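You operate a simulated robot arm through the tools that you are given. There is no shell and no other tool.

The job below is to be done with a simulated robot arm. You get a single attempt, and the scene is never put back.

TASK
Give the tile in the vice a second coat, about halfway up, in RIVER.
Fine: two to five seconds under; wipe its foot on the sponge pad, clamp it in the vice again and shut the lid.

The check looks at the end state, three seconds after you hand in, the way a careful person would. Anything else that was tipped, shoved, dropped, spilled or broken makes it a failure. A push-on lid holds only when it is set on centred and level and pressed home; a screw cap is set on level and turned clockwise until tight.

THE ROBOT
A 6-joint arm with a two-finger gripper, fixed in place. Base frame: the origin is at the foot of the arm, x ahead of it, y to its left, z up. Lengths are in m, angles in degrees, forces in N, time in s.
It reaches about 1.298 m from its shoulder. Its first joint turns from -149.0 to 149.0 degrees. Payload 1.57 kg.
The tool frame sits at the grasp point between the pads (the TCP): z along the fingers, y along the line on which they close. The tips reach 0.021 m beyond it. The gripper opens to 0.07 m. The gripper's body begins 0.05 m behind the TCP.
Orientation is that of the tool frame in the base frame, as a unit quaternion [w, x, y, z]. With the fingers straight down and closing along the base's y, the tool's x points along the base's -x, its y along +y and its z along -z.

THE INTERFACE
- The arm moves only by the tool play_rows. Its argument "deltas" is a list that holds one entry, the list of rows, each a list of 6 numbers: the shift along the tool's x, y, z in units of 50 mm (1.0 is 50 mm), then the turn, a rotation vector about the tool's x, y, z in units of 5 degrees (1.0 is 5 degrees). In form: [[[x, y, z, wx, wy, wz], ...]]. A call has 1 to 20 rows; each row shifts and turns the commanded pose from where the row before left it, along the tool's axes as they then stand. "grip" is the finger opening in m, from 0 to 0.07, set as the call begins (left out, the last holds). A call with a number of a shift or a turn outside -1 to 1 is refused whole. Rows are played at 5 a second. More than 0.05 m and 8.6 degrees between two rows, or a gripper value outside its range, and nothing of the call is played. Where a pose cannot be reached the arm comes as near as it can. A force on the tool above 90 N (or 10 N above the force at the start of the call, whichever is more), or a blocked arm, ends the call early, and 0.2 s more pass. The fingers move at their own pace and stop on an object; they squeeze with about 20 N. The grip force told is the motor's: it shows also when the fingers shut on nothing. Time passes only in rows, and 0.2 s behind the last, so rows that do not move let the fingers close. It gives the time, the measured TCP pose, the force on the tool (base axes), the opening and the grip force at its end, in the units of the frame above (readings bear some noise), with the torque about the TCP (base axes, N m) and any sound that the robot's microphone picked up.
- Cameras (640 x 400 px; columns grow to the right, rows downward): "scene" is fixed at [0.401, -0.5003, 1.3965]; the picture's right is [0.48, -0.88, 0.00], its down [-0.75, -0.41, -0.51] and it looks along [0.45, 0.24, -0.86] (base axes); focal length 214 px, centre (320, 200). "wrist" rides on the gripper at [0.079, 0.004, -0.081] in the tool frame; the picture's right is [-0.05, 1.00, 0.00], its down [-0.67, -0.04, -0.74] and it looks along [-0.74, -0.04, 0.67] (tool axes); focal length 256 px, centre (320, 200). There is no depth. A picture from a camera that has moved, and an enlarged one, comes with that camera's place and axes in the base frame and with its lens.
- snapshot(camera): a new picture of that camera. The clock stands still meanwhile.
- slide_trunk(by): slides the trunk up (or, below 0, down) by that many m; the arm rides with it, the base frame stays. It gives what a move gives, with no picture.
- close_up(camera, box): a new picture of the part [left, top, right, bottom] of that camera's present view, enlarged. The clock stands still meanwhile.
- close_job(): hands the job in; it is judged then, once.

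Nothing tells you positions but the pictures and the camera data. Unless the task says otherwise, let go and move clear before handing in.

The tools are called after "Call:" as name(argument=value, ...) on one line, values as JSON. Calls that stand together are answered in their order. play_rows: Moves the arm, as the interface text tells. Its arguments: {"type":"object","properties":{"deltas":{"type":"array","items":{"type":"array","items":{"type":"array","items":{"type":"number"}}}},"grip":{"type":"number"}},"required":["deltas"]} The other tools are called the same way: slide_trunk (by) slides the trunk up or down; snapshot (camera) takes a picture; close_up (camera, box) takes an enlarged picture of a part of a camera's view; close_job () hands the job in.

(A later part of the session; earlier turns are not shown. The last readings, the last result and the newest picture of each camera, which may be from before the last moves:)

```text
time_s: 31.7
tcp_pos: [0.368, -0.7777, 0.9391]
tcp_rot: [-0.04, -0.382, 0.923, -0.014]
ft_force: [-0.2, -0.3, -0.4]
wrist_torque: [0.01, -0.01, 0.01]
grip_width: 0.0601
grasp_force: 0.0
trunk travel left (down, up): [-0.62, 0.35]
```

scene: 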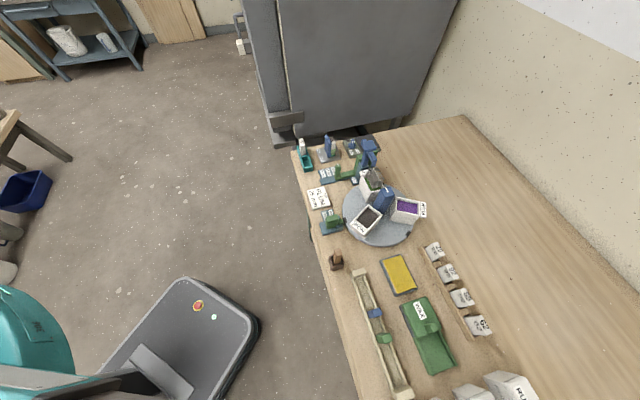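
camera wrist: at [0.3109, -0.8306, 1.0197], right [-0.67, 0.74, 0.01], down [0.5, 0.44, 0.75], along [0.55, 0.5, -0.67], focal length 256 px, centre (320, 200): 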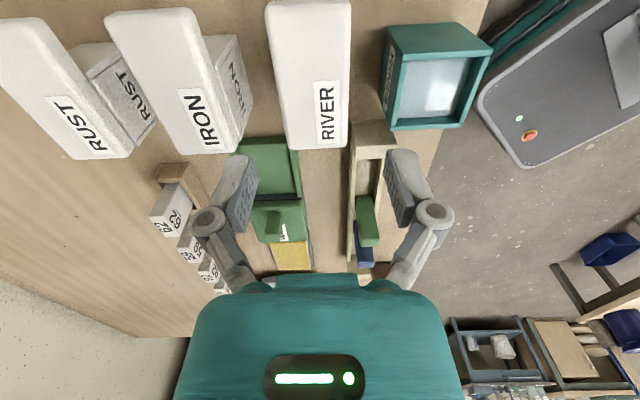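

Tilting works, but lifting only goes through the trunk. I'll undo the tilt and back off along the jar to see the tab end.

Call:
play_rows(deltas=[[[0, 0, 0, 0, -1, 0], [1, 0, 0, 0, 0, 0], [1, 0, 0, 0, 0, 0], [0.5, 0, 0, 0, 0, 0], [0, 0, 0, 0, 0, 0]]])

Call:
snapshot(camera="wrist")

```text
time_s: 32.9
tcp_pos: [0.2801, -0.8662, 0.9382]
tcp_rot: [-0.001, -0.382, 0.924, 0.002]
ft_force: [0.2, 1.2, 0.0]
wrist_torque: [-0.02, 0.01, -0.01]
grip_width: 0.0598
grasp_force: 0.1
trunk travel left (down, up): [-0.62, 0.35]
```

```text
taken
camera wrist: at [0.2217, -0.9194, 1.0197], right [-0.67, 0.74, 0.01], down [0.5, 0.44, 0.75], along [0.55, 0.5, -0.67], focal length 256 px, centre (320, 200)
```

wrist: 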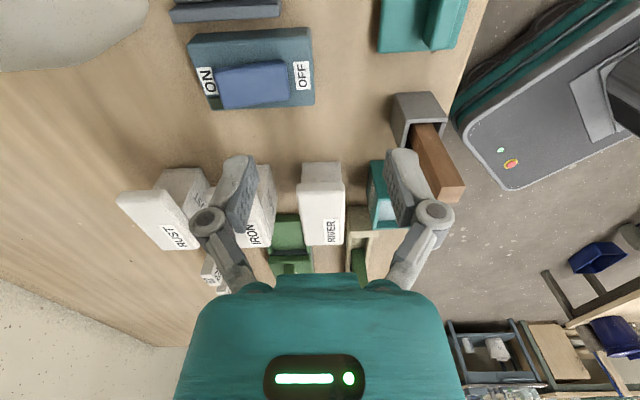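

Call:
close_up(camera="wrist", box=[250, 140, 410, 260])

Call:
close_up(camera="wrist", box=[110, 150, 290, 260])

```text
3.33 times, centred on (330, 200) of wrist
camera zoom: at [0.2217, -0.9194, 1.0197], right [-0.67, 0.74, 0.01], down [0.5, 0.44, 0.75], along [0.55, 0.5, -0.67], focal length 853 px, centre (287, 200)
```

zoom: 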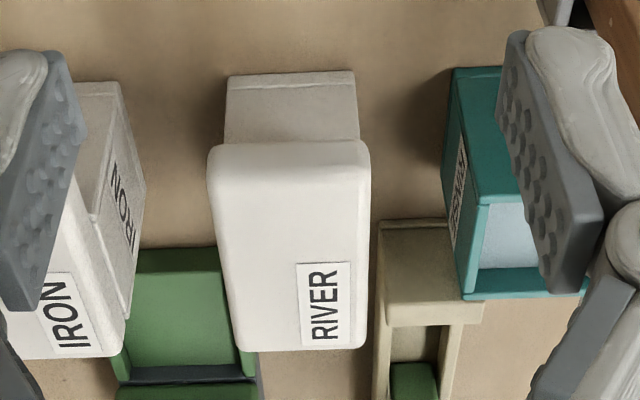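

```text
3.56 times, centred on (200, 205) of wrist
camera zoom: at [0.2217, -0.9194, 1.0197], right [-0.67, 0.74, 0.01], down [0.5, 0.44, 0.75], along [0.55, 0.5, -0.67], focal length 910 px, centre (747, 182)
```

zoom: 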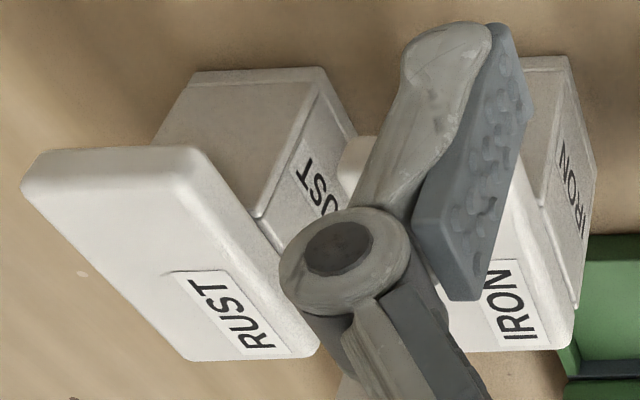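

I'll tilt the camera flatter to see the lid's rim and seam.

Call:
play_rows(deltas=[[[0, 0, 0, 0, -1, 0], [0, 0, 0, 0, -1, 0], [0, 0, 0, 0, -1, 0], [0, 0, 0, 0, -1, 0], [0, 0, 0, 0, -1, 0], [0, 0, 0, 0, -1, 0], [0, 0, 0, 0, 0, 0]]])

Call:
slide_trunk(by=-0.03)

Call:
snapshot(camera="wrist")

```text
time_s: 34.5
tcp_pos: [0.2808, -0.8677, 0.9635]
tcp_rot: [0.239, -0.369, 0.893, 0.102]
ft_force: [-0.5, 1.3, 0.3]
wrist_torque: [-0.02, 0.02, 0.02]
grip_width: 0.0602
grasp_force: 0.0
out of reach, approached as far as the arm can: row 2, 3, 4, 5, 6
trunk travel left (down, up): [-0.62, 0.35]
```

```text
time_s: 35.3
tcp_pos: [0.281, -0.8662, 0.9342]
tcp_rot: [0.239, -0.369, 0.892, 0.103]
ft_force: [0.2, 0.3, 0.3]
wrist_torque: [0.0, -0.01, -0.01]
grip_width: 0.0601
grasp_force: 0.1
trunk travel left (down, up): [-0.59, 0.38]
```

```text
taken
camera wrist: at [0.2009, -0.9407, 0.9643], right [-0.67, 0.74, 0.03], down [0.17, 0.11, 0.98], along [0.72, 0.66, -0.2], focal length 256 px, centre (320, 200)
```

wrist: 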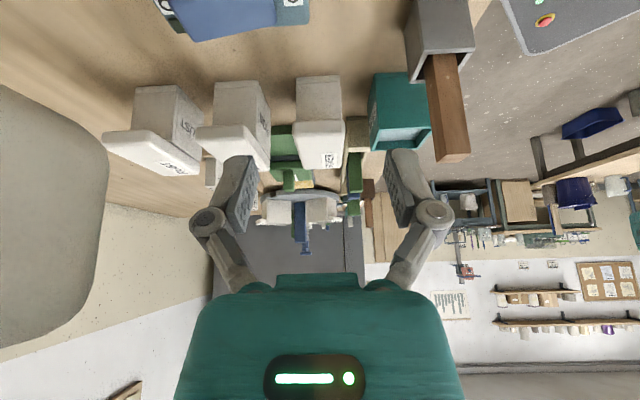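

Call:
close_up(camera="wrist", box=[270, 60, 370, 180])

Call:
close_up(camera="wrist", box=[90, 70, 280, 200])

```text
3.33 times, centred on (320, 120) of wrist
camera zoom: at [0.2009, -0.9407, 0.9643], right [-0.67, 0.74, 0.03], down [0.17, 0.11, 0.98], along [0.72, 0.66, -0.2], focal length 853 px, centre (320, 467)
```

zoom: 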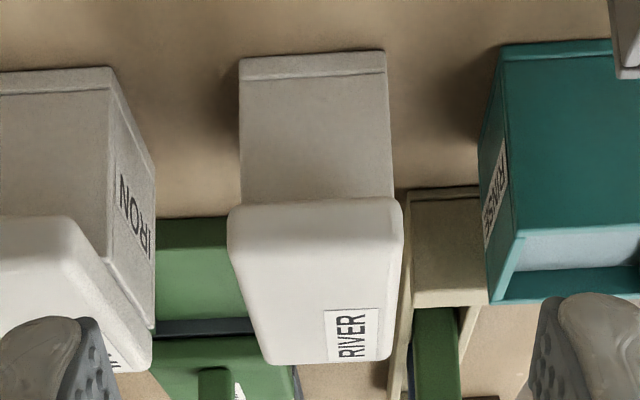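

```text
3.08 times, centred on (185, 135) of wrist
camera zoom: at [0.2009, -0.9407, 0.9643], right [-0.67, 0.74, 0.03], down [0.17, 0.11, 0.98], along [0.72, 0.66, -0.2], focal length 788 px, centre (735, 400)
```

zoom: 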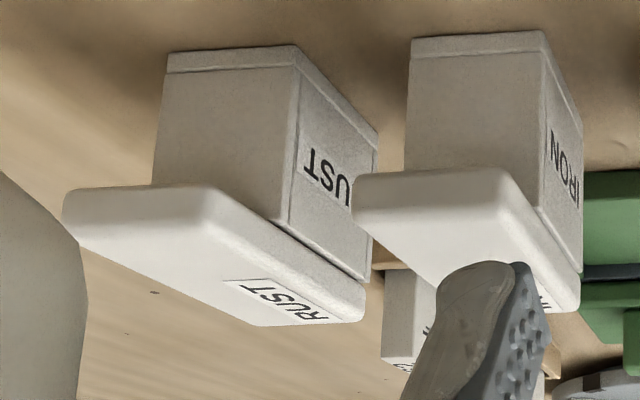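

The lid is a thin slab with a long tab overhanging the -e1 end, so it looks like a hinged or pry-off lid. I'll pinch it at the tab end and lift gently there.

Call:
play_rows(deltas=[[[0, 0, 0, 0, 1, 0], [0, 0, 0, 0, 1, 0], [0, 0, 0, 0, 1, 0], [0, 0, 0, 0, 1, 0], [0, 0, 0, 0, 1, 0], [0, 0, 0, 0, 1, 0], [0, 0, 0, 0, 0, 0]]])

Call:
play_rows(deltas=[[[-0.877, -0.028, 0, 0, 0, 0], [-0.877, -0.028, 0, 0, 0, 0], [0, 0, 0, 0, 0, 0]]])

Call:
snapshot(camera="wrist")

```text
time_s: 36.9
tcp_pos: [0.2807, -0.8662, 0.9098]
tcp_rot: [-0.001, -0.383, 0.924, 0.003]
ft_force: [-0.6, 0.7, -0.1]
wrist_torque: [0.03, -0.04, -0.01]
grip_width: 0.0598
grasp_force: 0.1
out of reach, approached as far as the arm can: row 1, 2, 3, 5
trunk travel left (down, up): [-0.59, 0.38]
```

```text
time_s: 37.7
tcp_pos: [0.3466, -0.805, 0.9084]
tcp_rot: [0.001, -0.382, 0.924, 0.003]
ft_force: [-0.4, 0.2, -0.4]
wrist_torque: [0.0, 0.0, 0.02]
grip_width: 0.0603
grasp_force: 0.0
trunk travel left (down, up): [-0.59, 0.38]
```

```text
taken
camera wrist: at [0.2875, -0.8582, 0.9899], right [-0.67, 0.74, 0.01], down [0.5, 0.44, 0.75], along [0.55, 0.5, -0.67], focal length 256 px, centre (320, 200)
```

wrist: 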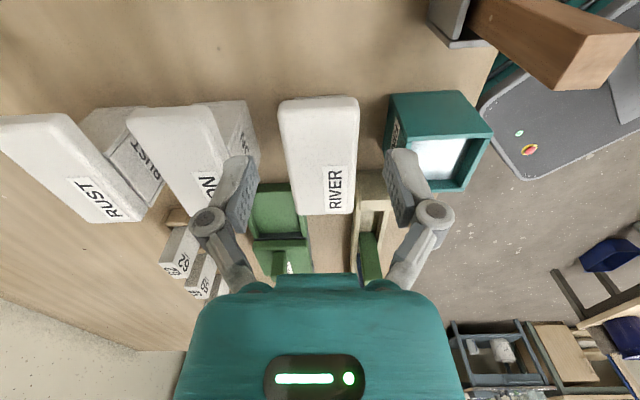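

Call:
slide_trunk(by=-0.041)

Call:
play_rows(deltas=[[[0, 0, 0, 0, 0, 0], [0, 0, 0, 0, 0, 0], [0, 0, 0, 0, 0, 0], [0, 0, 0, 0, 0, 0]]], grip=0.03)

Call:
slide_trunk(by=0.004)

Call:
snapshot(camera="wrist")

```text
time_s: 38.5
tcp_pos: [0.3459, -0.8055, 0.8685]
tcp_rot: [0.0, -0.382, 0.924, 0.003]
ft_force: [0.4, -0.9, 0.9]
wrist_torque: [0.0, -0.01, 0.02]
grip_width: 0.0599
grasp_force: 0.1
trunk travel left (down, up): [-0.549, 0.421]
```

```text
time_s: 39.5
tcp_pos: [0.344, -0.8054, 0.8676]
tcp_rot: [0.0, -0.383, 0.924, 0.003]
ft_force: [1.9, -2.5, 4.8]
wrist_torque: [0.01, -0.03, 0.04]
grip_width: 0.0416
grasp_force: 31.9
trunk travel left (down, up): [-0.549, 0.421]
```

```text
time_s: 40.0
tcp_pos: [0.3465, -0.8058, 0.8685]
tcp_rot: [-0.001, -0.383, 0.924, 0.006]
ft_force: [-6.9, 14.0, -44.0]
wrist_torque: [-0.24, 0.09, -0.13]
grip_width: 0.0413
grasp_force: 31.9
trunk travel left (down, up): [-0.553, 0.417]
```

```text
taken
camera wrist: at [0.2874, -0.8592, 0.9498], right [-0.67, 0.74, 0.01], down [0.5, 0.44, 0.75], along [0.55, 0.5, -0.67], focal length 256 px, centre (320, 200)
```

wrist: 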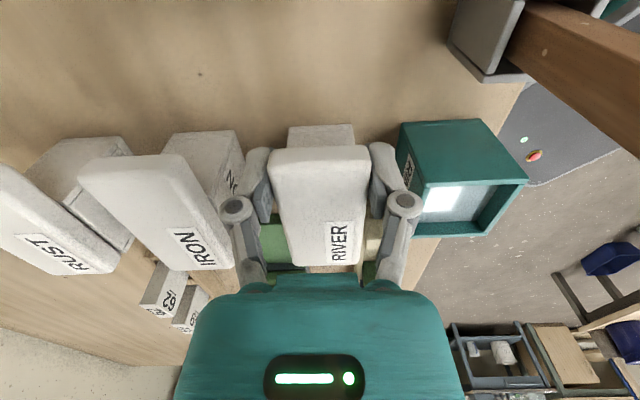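

Call:
slide_trunk(by=0.003)

```text
time_s: 40.5
tcp_pos: [0.3461, -0.8063, 0.8739]
tcp_rot: [-0.001, -0.382, 0.924, 0.004]
ft_force: [-11.3, 18.4, -42.2]
wrist_torque: [-0.09, 0.17, 0.22]
grip_width: 0.0412
grasp_force: 32.0
trunk travel left (down, up): [-0.556, 0.414]
```

Call:
close_up(camera="wrist", box=[220, 90, 440, 280])

```text
2.11 times, centred on (330, 185) of wrist
camera zoom: at [0.287, -0.8595, 0.9539], right [-0.67, 0.74, 0.01], down [0.5, 0.44, 0.75], along [0.55, 0.5, -0.67], focal length 539 px, centre (299, 232)
```

zoom: 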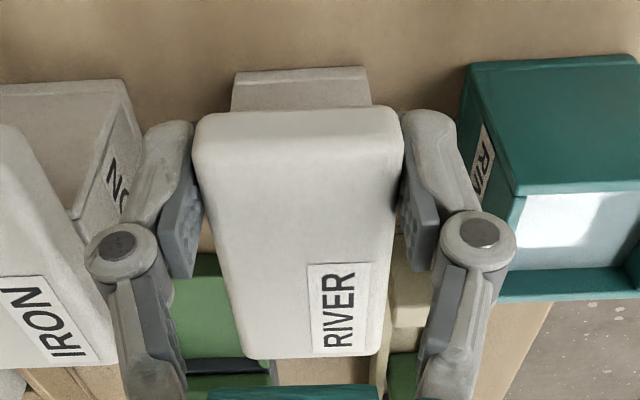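

Call:
slide_trunk(by=0.004)

Call:
close_up(camera="wrist", box=[220, 90, 440, 280])

```text
time_s: 41.1
tcp_pos: [0.3446, -0.8062, 0.8774]
tcp_rot: [0.0, -0.381, 0.924, 0.005]
ft_force: [-15.7, 17.5, -40.6]
wrist_torque: [0.05, 0.11, 0.03]
grip_width: 0.0421
grasp_force: 32.1
trunk travel left (down, up): [-0.56, 0.41]
```

```text
2.11 times, centred on (330, 185) of wrist
camera zoom: at [0.2866, -0.8598, 0.9584], right [-0.67, 0.74, 0.01], down [0.5, 0.44, 0.75], along [0.55, 0.5, -0.67], focal length 539 px, centre (299, 232)
```

zoom: 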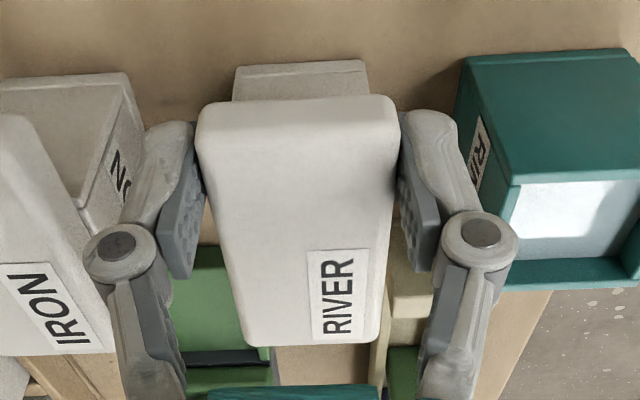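

The fingers slipped rather than the lid moving. I'll release and inspect the lid's other end before trying anything else.

Call:
play_rows(deltas=[[[0, 0, 0, 0, 0, 0], [0, 0, 0, 0, 0, 0], [0, 0, 0, 0, 0, 0]]], grip=0.06)

Call:
slide_trunk(by=0.1)

Call:
play_rows(deltas=[[[-1, 0, 0, 0, 0, 1], [0, 0, 0, 0, 0, 1], [0, 0, 0, 0, 0, 1], [0, 0, 0, 0, 0, 1], [0, 0, 0, 0, 0, 1], [0, 0, 0, 0, 0, 1], [0, 0, 0, 0, 0, 1], [0, 0, 0, 0, 0, 1], [0, 0, 0, 0, 0, 1], [0, 0, 0, 0, 0, 1], [0, 0, 0, 0, 0, 1], [0, 0, 0, 0, 0, 1], [0, 0, 0, 0, 0, 1], [0, 0, 0, 0, 0, 1], [0, 0, 0, 0, 0, 1], [0, 0, 0, 0, 0, 1], [0, 0, 0, 0, 0, 1], [0, 0, 0, 0, 0, 1]]])

Call:
play_rows(deltas=[[[0, 0, 0, 0, 0, 1], [0, 0, 0, 0, 0, 1], [0, 0, 0, 0, 0, 1], [0, 0, 0, 0, 0, 1], [0, 0, 0, 0, 0, 1], [0, 0, 0, 0, 0, 1], [0, 0, 0, 0, 0, 1], [0, 0, 0, 0, 0, 1], [0, 0, 0, 0, 0, 1], [0, 0, 0, 0, 0, 1], [0, 0, 0, 0, 0, 1], [0, 0, 0, 0, 0, 1], [0, 0, 0, 0, 0, 1], [0, 0, 0, 0, 0, 1], [0, 0, 0, 0, 0, 1], [0, 0, 0, 0, 0, 1], [0, 0, 0, 0, 0, 1], [0, 0, 0, 0, 0, 1]]])

Call:
snapshot(camera="wrist")

```text
time_s: 41.9
tcp_pos: [0.3452, -0.8052, 0.8787]
tcp_rot: [0.0, -0.383, 0.924, 0.004]
ft_force: [-1.2, 0.0, 0.8]
wrist_torque: [0.03, 0.03, -0.01]
grip_width: 0.0599
grasp_force: 0.1
trunk travel left (down, up): [-0.56, 0.41]
```

```text
time_s: 43.2
tcp_pos: [0.3451, -0.8058, 0.9792]
tcp_rot: [0.0, -0.383, 0.924, 0.002]
ft_force: [-0.3, 0.9, -0.2]
wrist_torque: [0.0, -0.02, 0.0]
grip_width: 0.0601
grasp_force: 0.1
trunk travel left (down, up): [-0.66, 0.31]
```

```text
time_s: 47.0
tcp_pos: [0.3815, -0.7701, 0.9796]
tcp_rot: [-0.002, 0.384, 0.923, 0.002]
ft_force: [0.0, 0.0, 0.5]
wrist_torque: [0.0, 0.0, 0.0]
grip_width: 0.0598
grasp_force: 0.1
trunk travel left (down, up): [-0.66, 0.31]
```

```text
time_s: 50.8
tcp_pos: [0.3806, -0.7704, 0.9783]
tcp_rot: [-0.003, 0.924, 0.381, 0.0]
ft_force: [0.0, 0.5, 0.0]
wrist_torque: [0.01, -0.02, 0.0]
grip_width: 0.0599
grasp_force: 0.0
trunk travel left (down, up): [-0.66, 0.31]
```

```text
taken
camera wrist: at [0.4407, -0.7172, 1.06], right [0.67, -0.74, -0.01], down [-0.49, -0.45, 0.74], along [-0.56, -0.49, -0.67], focal length 256 px, centre (320, 200)
```

wrist: 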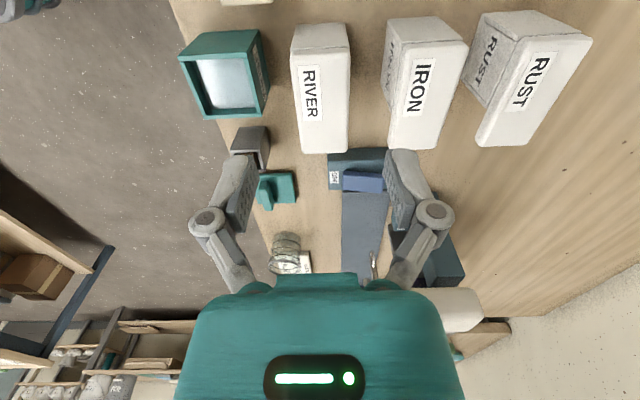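

Call:
play_rows(deltas=[[[1, 0, 0, 0, 0, 0], [1, 0, 0, 0, 0, 0], [0.4, 0, 0, 0, 0, 0], [0, 0, 0, 0, -1, 0], [0, 0, 0, 0, -1, 0], [0, 0, 0, 0, -1, 0], [0, 0, 0, 0, -1, 0], [0, 0, 0, 0, -1, 0], [0, 0, 0, 0, -1, 0], [0, 0, 0, 0, 0, 0]]])

Call:
slide_trunk(by=-0.07)

Call:
snapshot(camera="wrist")

Call:
close_up(camera="wrist", box=[260, 60, 440, 190])

```text
time_s: 53.0
tcp_pos: [0.4669, -0.6854, 1.0044]
tcp_rot: [0.096, 0.892, 0.37, -0.241]
ft_force: [0.1, 0.0, -0.7]
wrist_torque: [0.01, 0.0, 0.0]
grip_width: 0.06
grasp_force: 0.0
out of reach, approached as far as the arm can: row 6, 7, 8, 9
trunk travel left (down, up): [-0.66, 0.31]
```

```text
time_s: 54.1
tcp_pos: [0.4665, -0.6857, 0.9349]
tcp_rot: [0.096, 0.892, 0.37, -0.24]
ft_force: [0.9, 0.1, 0.3]
wrist_torque: [-0.01, -0.03, -0.01]
grip_width: 0.0599
grasp_force: 0.0
trunk travel left (down, up): [-0.59, 0.38]
```

```text
taken
camera wrist: at [0.5471, -0.6104, 0.9643], right [0.67, -0.74, 0.02], down [-0.17, -0.12, 0.98], along [-0.72, -0.66, -0.21], focal length 256 px, centre (320, 200)
```

wrist: 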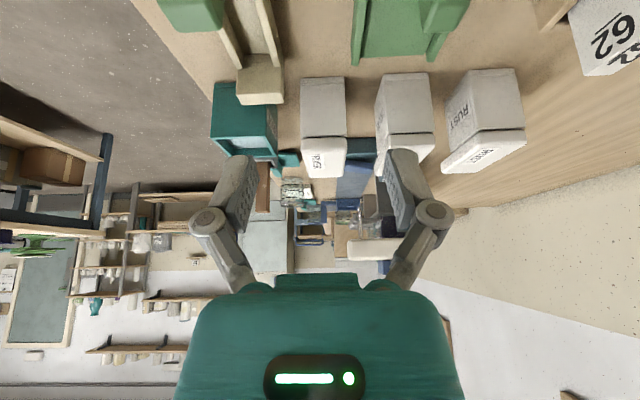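

```text
3.08 times, centred on (350, 125) of wrist
camera zoom: at [0.5471, -0.6104, 0.9643], right [0.67, -0.74, 0.02], down [-0.17, -0.12, 0.98], along [-0.72, -0.66, -0.21], focal length 788 px, centre (228, 431)
```

zoom: 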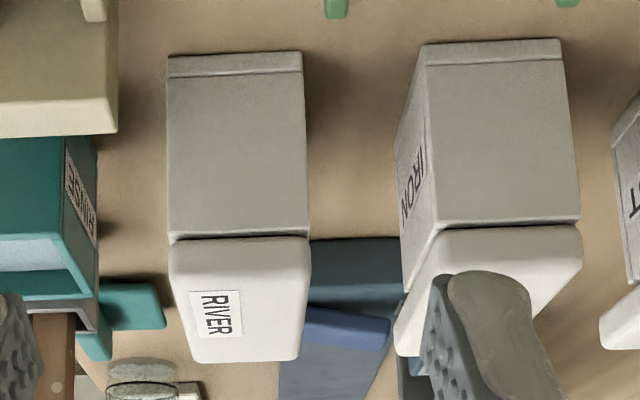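

Lid and body turn out to be the same 42 mm width, so my first grip clamped both together. I'll regrip only the top 9 mm of the lid above the jar's centre and pull straight up.

Call:
play_rows(deltas=[[[0, 0, 0, 0, 1, 0], [0, 0, 0, 0, 1, 0], [0, 0, 0, 0, 1, 0], [0, 0, 0, 0, 1, 0], [0, 0, 0, 0, 1, 0], [0, 0, 0, 0, 1, 0], [-0.8, 0, 0, 0, 0, 0], [-0.8, 0, 0, 0, 0, 0], [-0.82, -0.014, 0, 0, 0, 0], [0, 0, 0, 0, 0, 0]]])

Call:
snapshot(camera="wrist")

Call:
close_up(camera="wrist", box=[240, 80, 420, 240])

```text
time_s: 56.3
tcp_pos: [0.383, -0.7688, 0.9085]
tcp_rot: [-0.002, 0.924, 0.382, 0.0]
ft_force: [-0.6, -0.2, 0.0]
wrist_torque: [-0.02, -0.06, 0.02]
grip_width: 0.0599
grasp_force: 0.1
out of reach, approached as far as the arm can: row 1, 2, 3, 4, 7
trunk travel left (down, up): [-0.59, 0.38]
```

```text
taken
camera wrist: at [0.4413, -0.7166, 0.99], right [0.67, -0.74, -0.01], down [-0.49, -0.45, 0.74], along [-0.56, -0.49, -0.67], focal length 256 px, centre (320, 200)
```

wrist: 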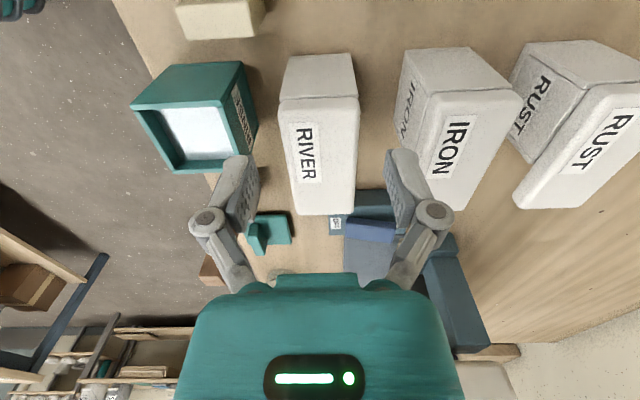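

```text
2.50 times, centred on (330, 160) of wrist
camera zoom: at [0.4413, -0.7166, 0.99], right [0.67, -0.74, -0.01], down [-0.49, -0.45, 0.74], along [-0.56, -0.49, -0.67], focal length 640 px, centre (295, 300)
```

zoom: 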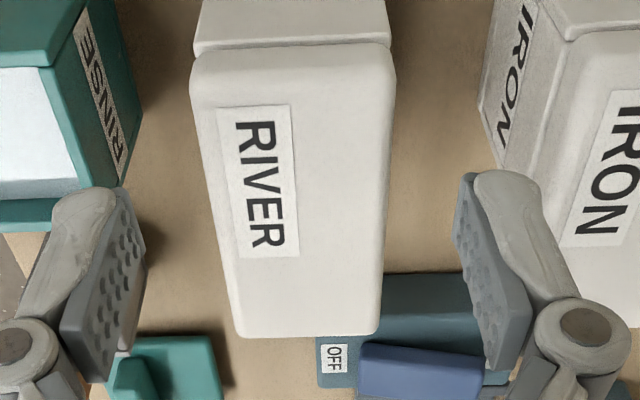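

Call:
slide_trunk(by=-0.0275)

Call:
play_rows(deltas=[[[0, 0, 0, 0, 0, 0], [0, 0, 0, 0, 0, 0], [0, 0, 0, 0, 0, 0], [0, 0, 0, 0, 0, 0]]], grip=0.03)

Call:
slide_trunk(by=0.003)

Call:
snapshot(camera="wrist")

```text
time_s: 57.0
tcp_pos: [0.3814, -0.7692, 0.8813]
tcp_rot: [-0.003, 0.924, 0.383, -0.001]
ft_force: [0.0, 0.2, 0.1]
wrist_torque: [0.0, 0.01, -0.02]
grip_width: 0.0599
grasp_force: 0.1
trunk travel left (down, up): [-0.563, 0.407]
```

```text
time_s: 58.0
tcp_pos: [0.3813, -0.7694, 0.8819]
tcp_rot: [-0.003, 0.924, 0.383, 0.0]
ft_force: [-0.6, 0.0, 1.6]
wrist_torque: [0.08, 0.06, 0.06]
grip_width: 0.0423
grasp_force: 32.1
trunk travel left (down, up): [-0.563, 0.407]
```

```text
time_s: 58.5
tcp_pos: [0.3818, -0.7699, 0.8836]
tcp_rot: [-0.004, 0.924, 0.383, 0.0]
ft_force: [-5.5, 9.2, -22.1]
wrist_torque: [0.73, -0.61, 0.04]
grip_width: 0.0422
grasp_force: 31.3
trunk travel left (down, up): [-0.566, 0.404]
```

```text
taken
camera wrist: at [0.4418, -0.7165, 0.9644], right [0.67, -0.74, -0.01], down [-0.49, -0.45, 0.74], along [-0.56, -0.49, -0.67], focal length 256 px, centre (320, 200)
```

wrist: 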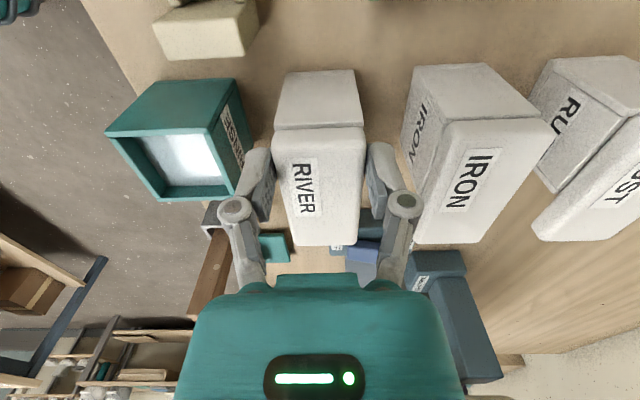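

Call:
slide_trunk(by=0.002)

Call:
close_up(camera="wrist", box=[240, 60, 420, 260])

```text
time_s: 59.1
tcp_pos: [0.3821, -0.77, 0.8864]
tcp_rot: [-0.005, 0.924, 0.383, 0.0]
ft_force: [-7.3, 12.3, -20.3]
wrist_torque: [0.81, -0.44, 0.06]
grip_width: 0.0418
grasp_force: 31.7
trunk travel left (down, up): [-0.568, 0.402]
```

```text
2.00 times, centred on (330, 160) of wrist
camera zoom: at [0.4417, -0.7165, 0.967], right [0.67, -0.74, -0.01], down [-0.49, -0.45, 0.74], along [-0.56, -0.49, -0.67], focal length 512 px, centre (300, 280)
```

zoom: 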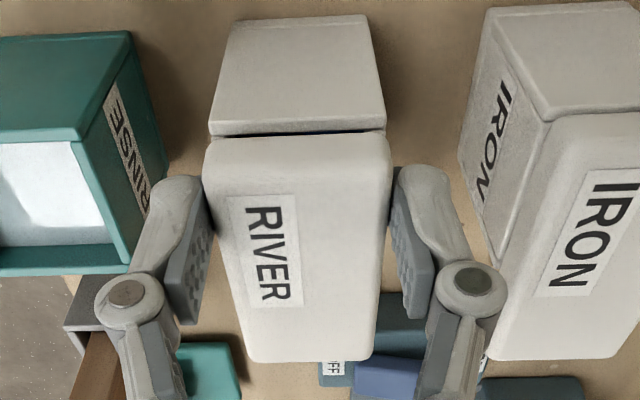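

A gap is opening at the lid's +e1 end, so it's a push-on lid and it's coming off. I'll continue slowly.

Call:
slide_trunk(by=0.003)

Call:
close_up(camera="wrist", box=[240, 60, 420, 260])

```text
time_s: 59.6
tcp_pos: [0.3815, -0.7699, 0.8891]
tcp_rot: [-0.004, 0.924, 0.382, -0.001]
ft_force: [-9.2, 11.0, -18.7]
wrist_torque: [0.78, -0.32, 0.02]
grip_width: 0.0421
grasp_force: 31.4
trunk travel left (down, up): [-0.571, 0.399]
```

```text
2.00 times, centred on (330, 160) of wrist
camera zoom: at [0.4414, -0.7168, 0.9701], right [0.67, -0.74, -0.01], down [-0.49, -0.45, 0.74], along [-0.56, -0.49, -0.67], focal length 512 px, centre (300, 280)
```

zoom: 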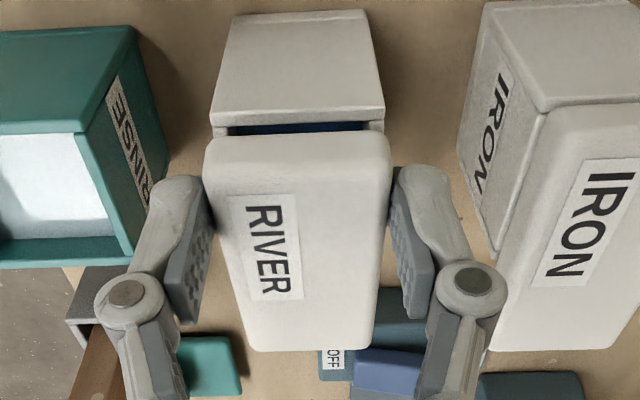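

Blue glaze shows through the gap at the +e1 end, so the lid pivots open at its tab side. I'll tilt the gripper along with it and keep raising.

Call:
play_rows(deltas=[[[0, 0, 0, 0, 0.5, 0], [0, 0, 0, 0, 0.5, 0], [0, 0, 0, 0, 0, 0]]])

Call:
slide_trunk(by=0.003)

Call:
close_up(camera="wrist", box=[240, 60, 420, 260])

```text
time_s: 60.4
tcp_pos: [0.3808, -0.7701, 0.8921]
tcp_rot: [-0.019, 0.923, 0.382, 0.039]
ft_force: [-15.1, -9.4, 12.6]
wrist_torque: [-0.66, 0.64, 0.16]
grip_width: 0.0423
grasp_force: 32.3
trunk travel left (down, up): [-0.571, 0.399]
```

```text
time_s: 60.9
tcp_pos: [0.3808, -0.7708, 0.8917]
tcp_rot: [-0.021, 0.923, 0.382, 0.04]
ft_force: [-20.5, -4.1, -22.6]
wrist_torque: [0.36, -0.25, 0.09]
grip_width: 0.042
grasp_force: 32.0
trunk travel left (down, up): [-0.574, 0.396]
```

```text
2.00 times, centred on (330, 160) of wrist
camera zoom: at [0.4353, -0.7231, 0.9793], right [0.67, -0.74, -0.01], down [-0.54, -0.5, 0.68], along [-0.51, -0.45, -0.73], focal length 512 px, centre (300, 280)
```

zoom: 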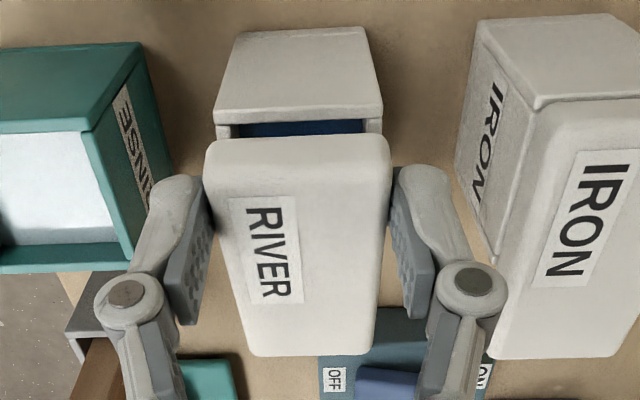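

The forces fit a pivot at the jar's -e1 top edge, with the overhang acting as a lever tail, so lifting the tab was pressing the lid shut. I'll let go and open it by pressing the tail down with closed fingers.

Call:
play_rows(deltas=[[[0, 0, 0, 0, 0, 0], [0, 0, 0, 0, 0, 0], [0, 0, 0, 0, 0, 0]]], grip=0.06)

Call:
slide_trunk(by=0.05)

Call:
snapshot(camera="wrist")

Call:
close_up(camera="wrist", box=[240, 60, 440, 240])

```text
time_s: 61.7
tcp_pos: [0.3826, -0.77, 0.8927]
tcp_rot: [-0.02, 0.923, 0.383, 0.04]
ft_force: [-0.7, 0.0, 1.6]
wrist_torque: [0.02, 0.01, 0.01]
grip_width: 0.06
grasp_force: 0.1
trunk travel left (down, up): [-0.574, 0.396]
```

```text
time_s: 62.6
tcp_pos: [0.3827, -0.7695, 0.9427]
tcp_rot: [-0.019, 0.923, 0.382, 0.039]
ft_force: [-0.5, 1.1, -1.5]
wrist_torque: [0.03, 0.0, 0.03]
grip_width: 0.0599
grasp_force: 0.1
trunk travel left (down, up): [-0.624, 0.346]
```

```text
taken
camera wrist: at [0.437, -0.7216, 1.0308], right [0.67, -0.74, -0.01], down [-0.54, -0.49, 0.68], along [-0.51, -0.45, -0.73], focal length 256 px, centre (320, 200)
```

wrist: 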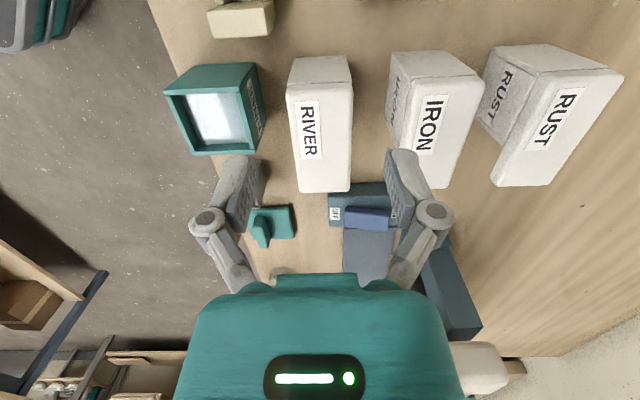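

```text
2.22 times, centred on (340, 150) of wrist
camera zoom: at [0.437, -0.7216, 1.0308], right [0.67, -0.74, -0.01], down [-0.54, -0.49, 0.68], along [-0.51, -0.45, -0.73], focal length 569 px, centre (276, 311)
```

zoom: 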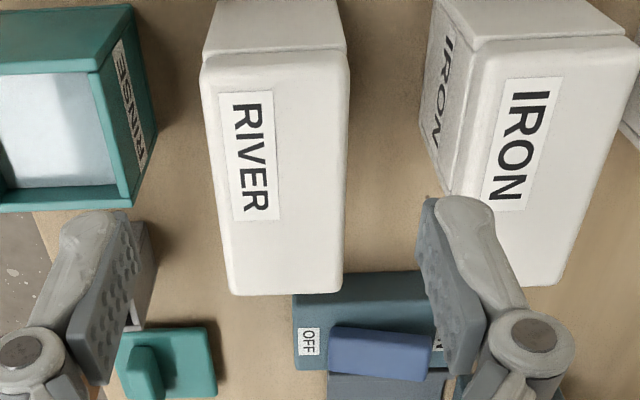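

Call:
play_rows(deltas=[[[0, 0, 0, 0, -0.5, 0], [0, 0, 0, 0, -0.5, 0], [-0.485, 0, 0, 0, 0, 0], [-0.485, 0, 0, 0, 0, 0], [0, 0, 0, 0, 0, 0], [0, 0, 0, 0, 0, 0]]], grip=0.0)

Call:
slide_trunk(by=-0.045)

Call:
snapshot(camera="wrist")

```text
time_s: 64.0
tcp_pos: [0.3479, -0.8044, 0.942]
tcp_rot: [-0.003, 0.924, 0.383, 0.0]
ft_force: [0.3, 0.4, 0.2]
wrist_torque: [-0.01, 0.01, -0.01]
grip_width: 0.0
grasp_force: 19.7
trunk travel left (down, up): [-0.624, 0.346]
```

```text
time_s: 64.9
tcp_pos: [0.3484, -0.8027, 0.898]
tcp_rot: [-0.003, 0.924, 0.383, 0.0]
ft_force: [-0.4, -0.9, 0.2]
wrist_torque: [0.02, -0.03, -0.01]
grip_width: 0.0003
grasp_force: 20.3
trunk travel left (down, up): [-0.579, 0.391]
```

```text
taken
camera wrist: at [0.4084, -0.7504, 0.9785], right [0.67, -0.74, -0.01], down [-0.49, -0.45, 0.74], along [-0.56, -0.49, -0.67], focal length 256 px, centre (320, 200)
```

wrist: 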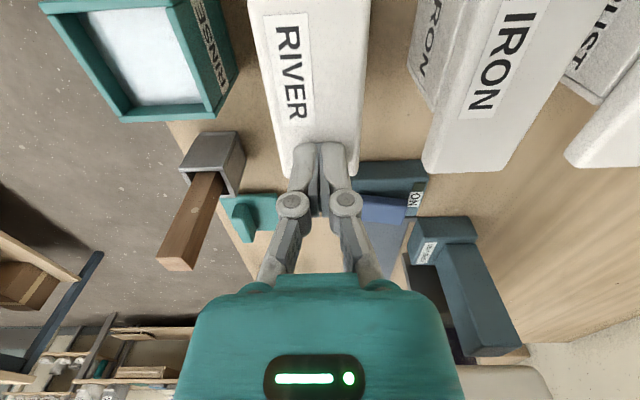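

Call:
slide_trunk(by=-0.014)

Call:
snapshot(camera="wrist")

```text
time_s: 65.4
tcp_pos: [0.3493, -0.8033, 0.8948]
tcp_rot: [0.004, 0.924, 0.383, 0.0]
ft_force: [-1.5, 3.3, 59.4]
wrist_torque: [0.34, -0.15, 0.08]
grip_width: 0.0057
grasp_force: 28.8
trunk travel left (down, up): [-0.571, 0.399]
stopped: the force on the tool passed its limit at 111 N (the readings are from after the stop); the commanded pose is now the measured one
```

```text
taken
camera wrist: at [0.4077, -0.7492, 0.9762], right [0.67, -0.74, 0.01], down [-0.5, -0.44, 0.75], along [-0.55, -0.5, -0.67], focal length 256 px, centre (320, 200)
```

wrist: 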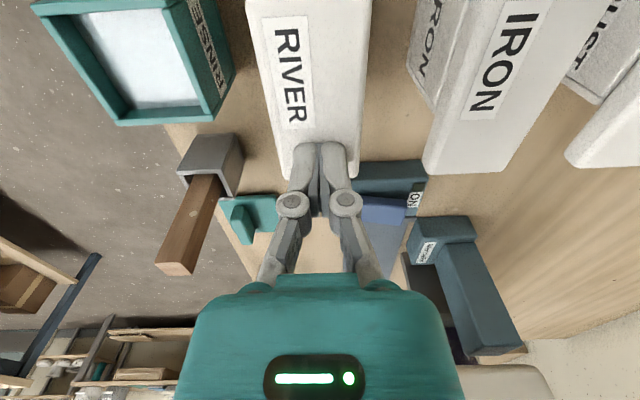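

Pressing at the tail doesn't move it either, so the hinge axis must be at the tail itself, near e1≈0.017. I'll clamp the lid there, where nothing is underneath, and rotate it open by tilting about that axis.

Call:
slide_trunk(by=0.02)

Call:
play_rows(deltas=[[[0.04, -0.02, 0, 0, 0, 0], [0, 0, 0, 0, 0, 0], [0, 0, 0, 0, 0, 0], [0, 0, 0, 0, 0, 0]]], grip=0.06)

Call:
snapshot(camera="wrist")

```text
time_s: 66.0
tcp_pos: [0.3497, -0.8069, 0.9091]
tcp_rot: [0.002, 0.924, 0.383, -0.001]
ft_force: [0.5, 0.3, 0.0]
wrist_torque: [-0.03, 0.01, 0.02]
grip_width: 0.0
grasp_force: 28.4
trunk travel left (down, up): [-0.591, 0.379]
```

```text
time_s: 67.0
tcp_pos: [0.3514, -0.8055, 0.9094]
tcp_rot: [0.002, 0.924, 0.383, 0.0]
ft_force: [-0.2, 0.2, 0.1]
wrist_torque: [0.01, 0.03, 0.02]
grip_width: 0.0602
grasp_force: 0.1
trunk travel left (down, up): [-0.591, 0.379]
```

```text
taken
camera wrist: at [0.4102, -0.7517, 0.9906], right [0.67, -0.74, 0.0], down [-0.5, -0.44, 0.75], along [-0.55, -0.5, -0.67], focal length 256 px, centre (320, 200)
```

wrist: 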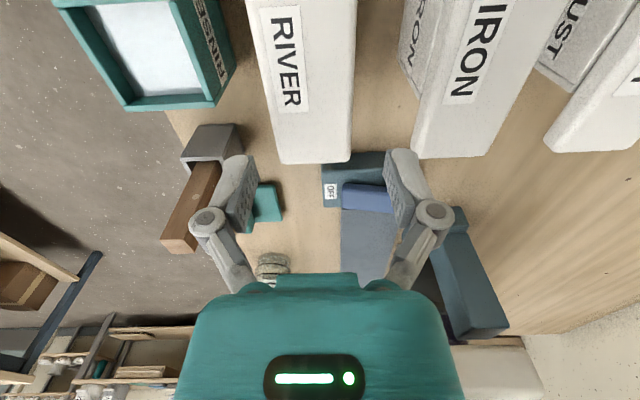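

Call:
play_rows(deltas=[[[0, -0.045, 0, 0, 0, 0], [0, 0, 0, 0, 0, 0]]])

Call:
slide_trunk(by=-0.043)

Call:
play_rows(deltas=[[[0, 0, 0, 0, 0, 0], [0, 0, 0, 0, 0, 0], [0, 0, 0, 0, 0, 0], [0, 0, 0, 0, 0, 0]]], grip=0.03)

Call:
play_rows(deltas=[[[0, 0, 0, 0, 0.5, 0], [0, 0, 0, 0, 0.5, 0], [0, 0, 0, 0, 0, 0]]])

Call:
snapshot(camera="wrist")

```text
time_s: 67.6
tcp_pos: [0.3491, -0.8045, 0.9102]
tcp_rot: [0.001, 0.924, 0.383, 0.0]
ft_force: [-0.1, -0.3, -0.6]
wrist_torque: [-0.01, -0.03, -0.01]
grip_width: 0.06
grasp_force: 0.0
trunk travel left (down, up): [-0.591, 0.379]
```

```text
time_s: 68.5
tcp_pos: [0.3485, -0.8042, 0.8667]
tcp_rot: [0.002, 0.924, 0.383, 0.0]
ft_force: [0.3, -0.2, -0.1]
wrist_torque: [0.02, -0.03, -0.01]
grip_width: 0.0599
grasp_force: 0.0
trunk travel left (down, up): [-0.548, 0.422]
```

```text
time_s: 69.5
tcp_pos: [0.3481, -0.8036, 0.866]
tcp_rot: [0.002, 0.924, 0.383, -0.001]
ft_force: [-9.7, 10.5, -2.3]
wrist_torque: [0.08, 0.15, 0.13]
grip_width: 0.0413
grasp_force: 31.4
trunk travel left (down, up): [-0.548, 0.422]
```

```text
time_s: 70.3
tcp_pos: [0.3485, -0.8031, 0.8666]
tcp_rot: [-0.016, 0.923, 0.382, 0.041]
ft_force: [-17.0, 22.1, -27.8]
wrist_torque: [-0.44, -0.19, 0.09]
grip_width: 0.0408
grasp_force: 31.6
trunk travel left (down, up): [-0.548, 0.422]
```

```text
taken
camera wrist: at [0.4023, -0.7548, 0.9544], right [0.67, -0.74, 0.0], down [-0.54, -0.49, 0.68], along [-0.51, -0.46, -0.73], focal length 256 px, centre (320, 200)
```

wrist: 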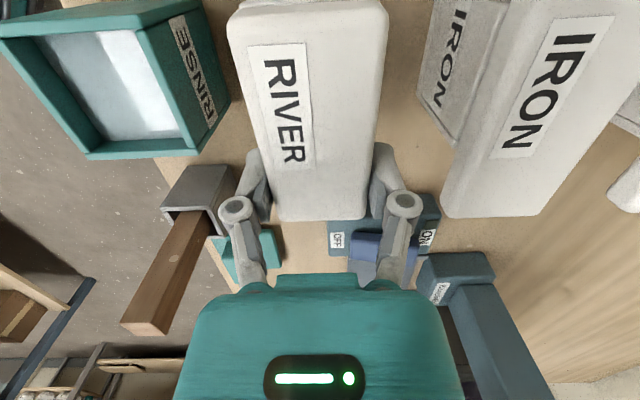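

Call:
play_rows(deltas=[[[0, -0.05, 0, 0, 0.5, 0], [0, 0, 0, 0, 0.5, 0], [0, 0, 0, 0, 0.5, 0], [0, 0, 0, 0, 0.5, 0], [0, 0, 0, 0, 0, 0]]])

Call:
snapshot(camera="wrist")

```text
time_s: 71.5
tcp_pos: [0.3469, -0.8049, 0.871]
tcp_rot: [-0.049, 0.916, 0.379, 0.12]
ft_force: [-16.0, 13.7, -41.0]
wrist_torque: [-0.32, 0.36, 0.5]
grip_width: 0.0414
grasp_force: 31.9
out of reach, approached as far as the arm can: row 3
trunk travel left (down, up): [-0.548, 0.422]
```

```text
taken
camera wrist: at [0.3896, -0.7674, 0.9697], right [0.67, -0.74, -0.01], down [-0.62, -0.56, 0.55], along [-0.41, -0.36, -0.84], focal length 256 px, centre (320, 200)
```

wrist: 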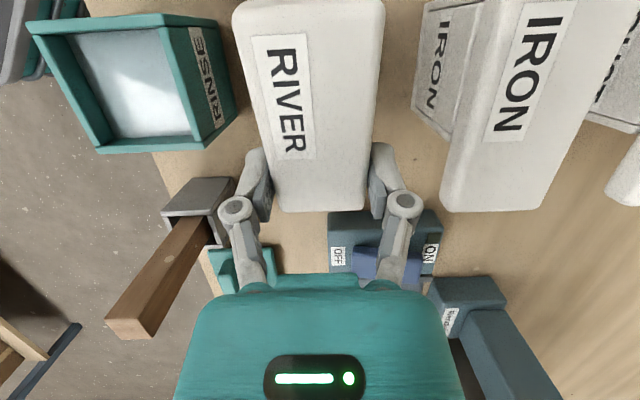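

The lid snaps shut and must first be cracked open at its free end, as happened before. I'll regrip at the +e1 end and follow the hinge arc.

Call:
play_rows(deltas=[[[0, 0, 0, 0, 0, 0], [0, 0, 0, 0, 0, 0], [0, 0, 0, 0, 0, 0]]], grip=0.06)

Call:
slide_trunk(by=0.045)

Call:
play_rows(deltas=[[[0, 0, 0, 0, -1, 0], [0, 0, 0, 0, -1, 0], [0, 0, 0, 0, -1, 0], [0.55, 0, 0, 0, 0, 0], [0.55, 0, 0, 0, 0, 0], [0, 0, 0, 0, 0, 0]]])

Call:
snapshot(camera="wrist")

```text
time_s: 72.3
tcp_pos: [0.3482, -0.8035, 0.8733]
tcp_rot: [-0.047, 0.916, 0.379, 0.121]
ft_force: [0.3, 0.7, -0.6]
wrist_torque: [-0.03, 0.0, 0.02]
grip_width: 0.06
grasp_force: 0.0
trunk travel left (down, up): [-0.548, 0.422]
```

```text
time_s: 73.2
tcp_pos: [0.3476, -0.8028, 0.9168]
tcp_rot: [-0.048, 0.916, 0.38, 0.121]
ft_force: [-0.1, -0.5, 0.5]
wrist_torque: [0.01, 0.01, -0.02]
grip_width: 0.0599
grasp_force: 0.1
trunk travel left (down, up): [-0.593, 0.377]
```

```text
time_s: 74.6
tcp_pos: [0.3873, -0.7628, 0.9117]
tcp_rot: [0.002, 0.924, 0.382, 0.0]
ft_force: [0.4, 0.4, 0.4]
wrist_torque: [-0.01, -0.03, -0.01]
grip_width: 0.0598
grasp_force: 0.0
out of reach, approached as far as the arm can: row 1
trunk travel left (down, up): [-0.593, 0.377]
```

```text
taken
camera wrist: at [0.4462, -0.7098, 0.9926], right [0.67, -0.74, 0.0], down [-0.5, -0.44, 0.75], along [-0.55, -0.5, -0.67], focal length 256 px, centre (320, 200)
```

wrist: 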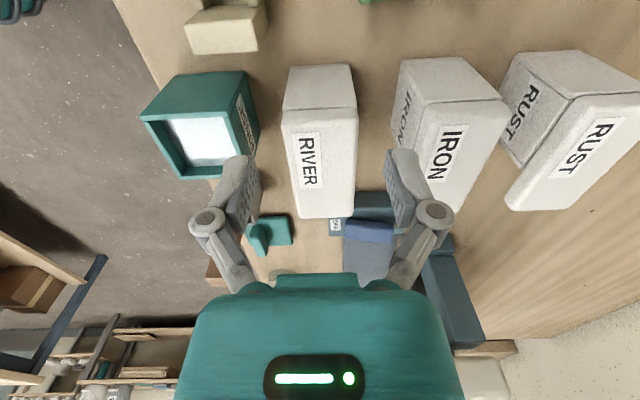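

Call:
slide_trunk(by=-0.031)

Call:
play_rows(deltas=[[[0, 0, 0, 0, 0, 0], [0, 0, 0, 0, 0, 0], [0, 0, 0, 0, 0, 0], [0, 0, 0, 0, 0, 0]]], grip=0.03)

Call:
slide_trunk(by=0.003)

Call:
close_up(camera="wrist", box=[240, 60, 420, 260])

```text
time_s: 75.3
tcp_pos: [0.3852, -0.7642, 0.881]
tcp_rot: [0.002, 0.924, 0.382, -0.001]
ft_force: [-0.2, 0.2, 0.5]
wrist_torque: [0.0, 0.02, 0.02]
grip_width: 0.0601
grasp_force: 0.0
trunk travel left (down, up): [-0.562, 0.408]
```

```text
time_s: 76.3
tcp_pos: [0.387, -0.7645, 0.879]
tcp_rot: [0.002, 0.924, 0.383, 0.0]
ft_force: [3.7, -5.1, 6.4]
wrist_torque: [-0.26, -0.07, -0.02]
grip_width: 0.0419
grasp_force: 32.2
trunk travel left (down, up): [-0.562, 0.408]
```

```text
time_s: 76.8
tcp_pos: [0.3874, -0.7641, 0.8816]
tcp_rot: [0.0, 0.924, 0.383, 0.0]
ft_force: [0.2, 1.7, -20.2]
wrist_torque: [0.75, -0.64, 0.01]
grip_width: 0.0418
grasp_force: 32.1
trunk travel left (down, up): [-0.565, 0.405]
```

```text
2.00 times, centred on (330, 160) of wrist
camera zoom: at [0.4462, -0.7107, 0.9631], right [0.67, -0.74, 0.0], down [-0.5, -0.45, 0.74], along [-0.55, -0.5, -0.67], focal length 512 px, centre (300, 280)
```

zoom: 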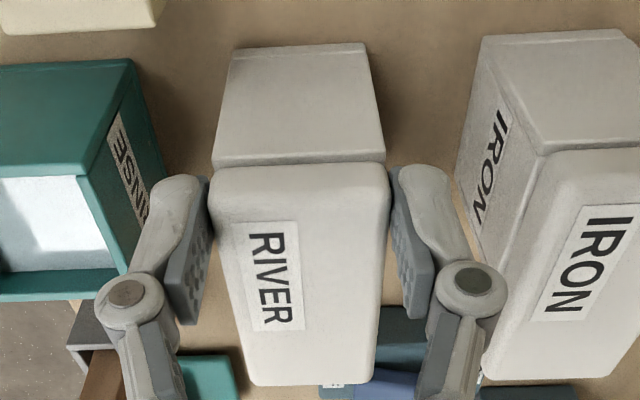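

Call:
slide_trunk(by=0.002)

Call:
play_rows(deltas=[[[0, 0, 0, 0, 0.5, 0], [0, 0, 0, 0, 0, 0]]])

Call:
close_up(camera="wrist", box=[240, 60, 420, 260])

```text
time_s: 77.4
tcp_pos: [0.3866, -0.7644, 0.8849]
tcp_rot: [0.002, 0.924, 0.382, 0.0]
ft_force: [1.4, 0.2, -6.1]
wrist_torque: [0.24, -0.14, 0.03]
grip_width: 0.042
grasp_force: 31.9
trunk travel left (down, up): [-0.567, 0.403]
```

```text
time_s: 78.0
tcp_pos: [0.3856, -0.765, 0.8868]
tcp_rot: [-0.006, 0.924, 0.382, 0.02]
ft_force: [2.0, -8.6, 14.8]
wrist_torque: [-0.72, 0.45, -0.01]
grip_width: 0.0422
grasp_force: 32.2
trunk travel left (down, up): [-0.567, 0.403]
```

```text
2.00 times, centred on (330, 160) of wrist
camera zoom: at [0.4428, -0.7134, 0.9707], right [0.67, -0.74, 0.0], down [-0.52, -0.46, 0.72], along [-0.53, -0.48, -0.7], focal length 512 px, centre (300, 280)
```

zoom: 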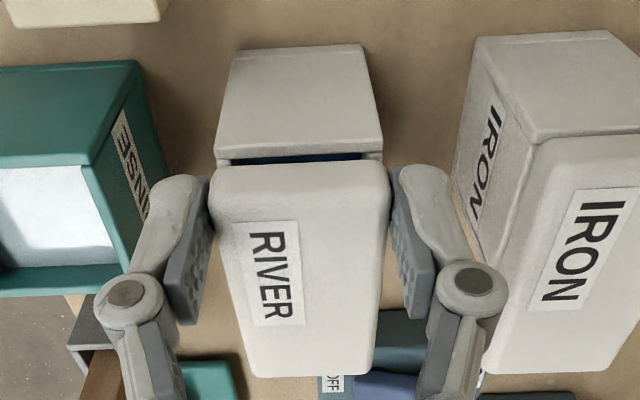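

The lid cracked open at a low force and blue shows in the gap. I'll keep alternating lift and tilt along the arc.

Call:
slide_trunk(by=0.005)

Call:
play_rows(deltas=[[[0, 0, 0, 0, 0.5, 0], [0, 0, 0, 0, 0.3, 0], [0, 0, 0, 0, 0, 0]]])

Call:
slide_trunk(by=0.003)

Call:
close_up(camera="wrist", box=[240, 60, 420, 260])

```text
time_s: 78.5
tcp_pos: [0.3861, -0.7646, 0.8886]
tcp_rot: [-0.008, 0.924, 0.382, 0.02]
ft_force: [-4.8, -2.5, -20.0]
wrist_torque: [0.64, -0.62, 0.12]
grip_width: 0.0419
grasp_force: 32.3
trunk travel left (down, up): [-0.572, 0.398]
```

```text
time_s: 79.3
tcp_pos: [0.3844, -0.7663, 0.8917]
tcp_rot: [-0.018, 0.923, 0.382, 0.051]
ft_force: [-8.9, -17.0, 10.1]
wrist_torque: [-0.73, 0.62, -0.02]
grip_width: 0.0419
grasp_force: 32.0
trunk travel left (down, up): [-0.572, 0.398]
```

```text
time_s: 79.8
tcp_pos: [0.3856, -0.7657, 0.8938]
tcp_rot: [-0.021, 0.923, 0.382, 0.053]
ft_force: [-16.3, -10.6, -20.5]
wrist_torque: [0.37, -0.23, 0.08]
grip_width: 0.0423
grasp_force: 31.7
trunk travel left (down, up): [-0.575, 0.395]
```

```text
2.00 times, centred on (330, 160) of wrist
camera zoom: at [0.4376, -0.7193, 0.9824], right [0.67, -0.74, 0.0], down [-0.55, -0.5, 0.66], along [-0.5, -0.44, -0.75], focal length 512 px, centre (300, 280)
```

zoom: 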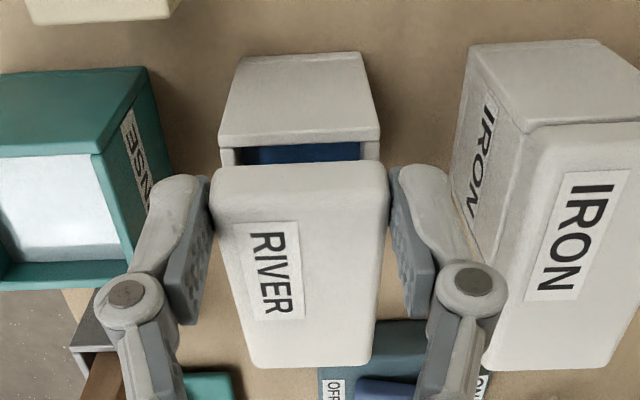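

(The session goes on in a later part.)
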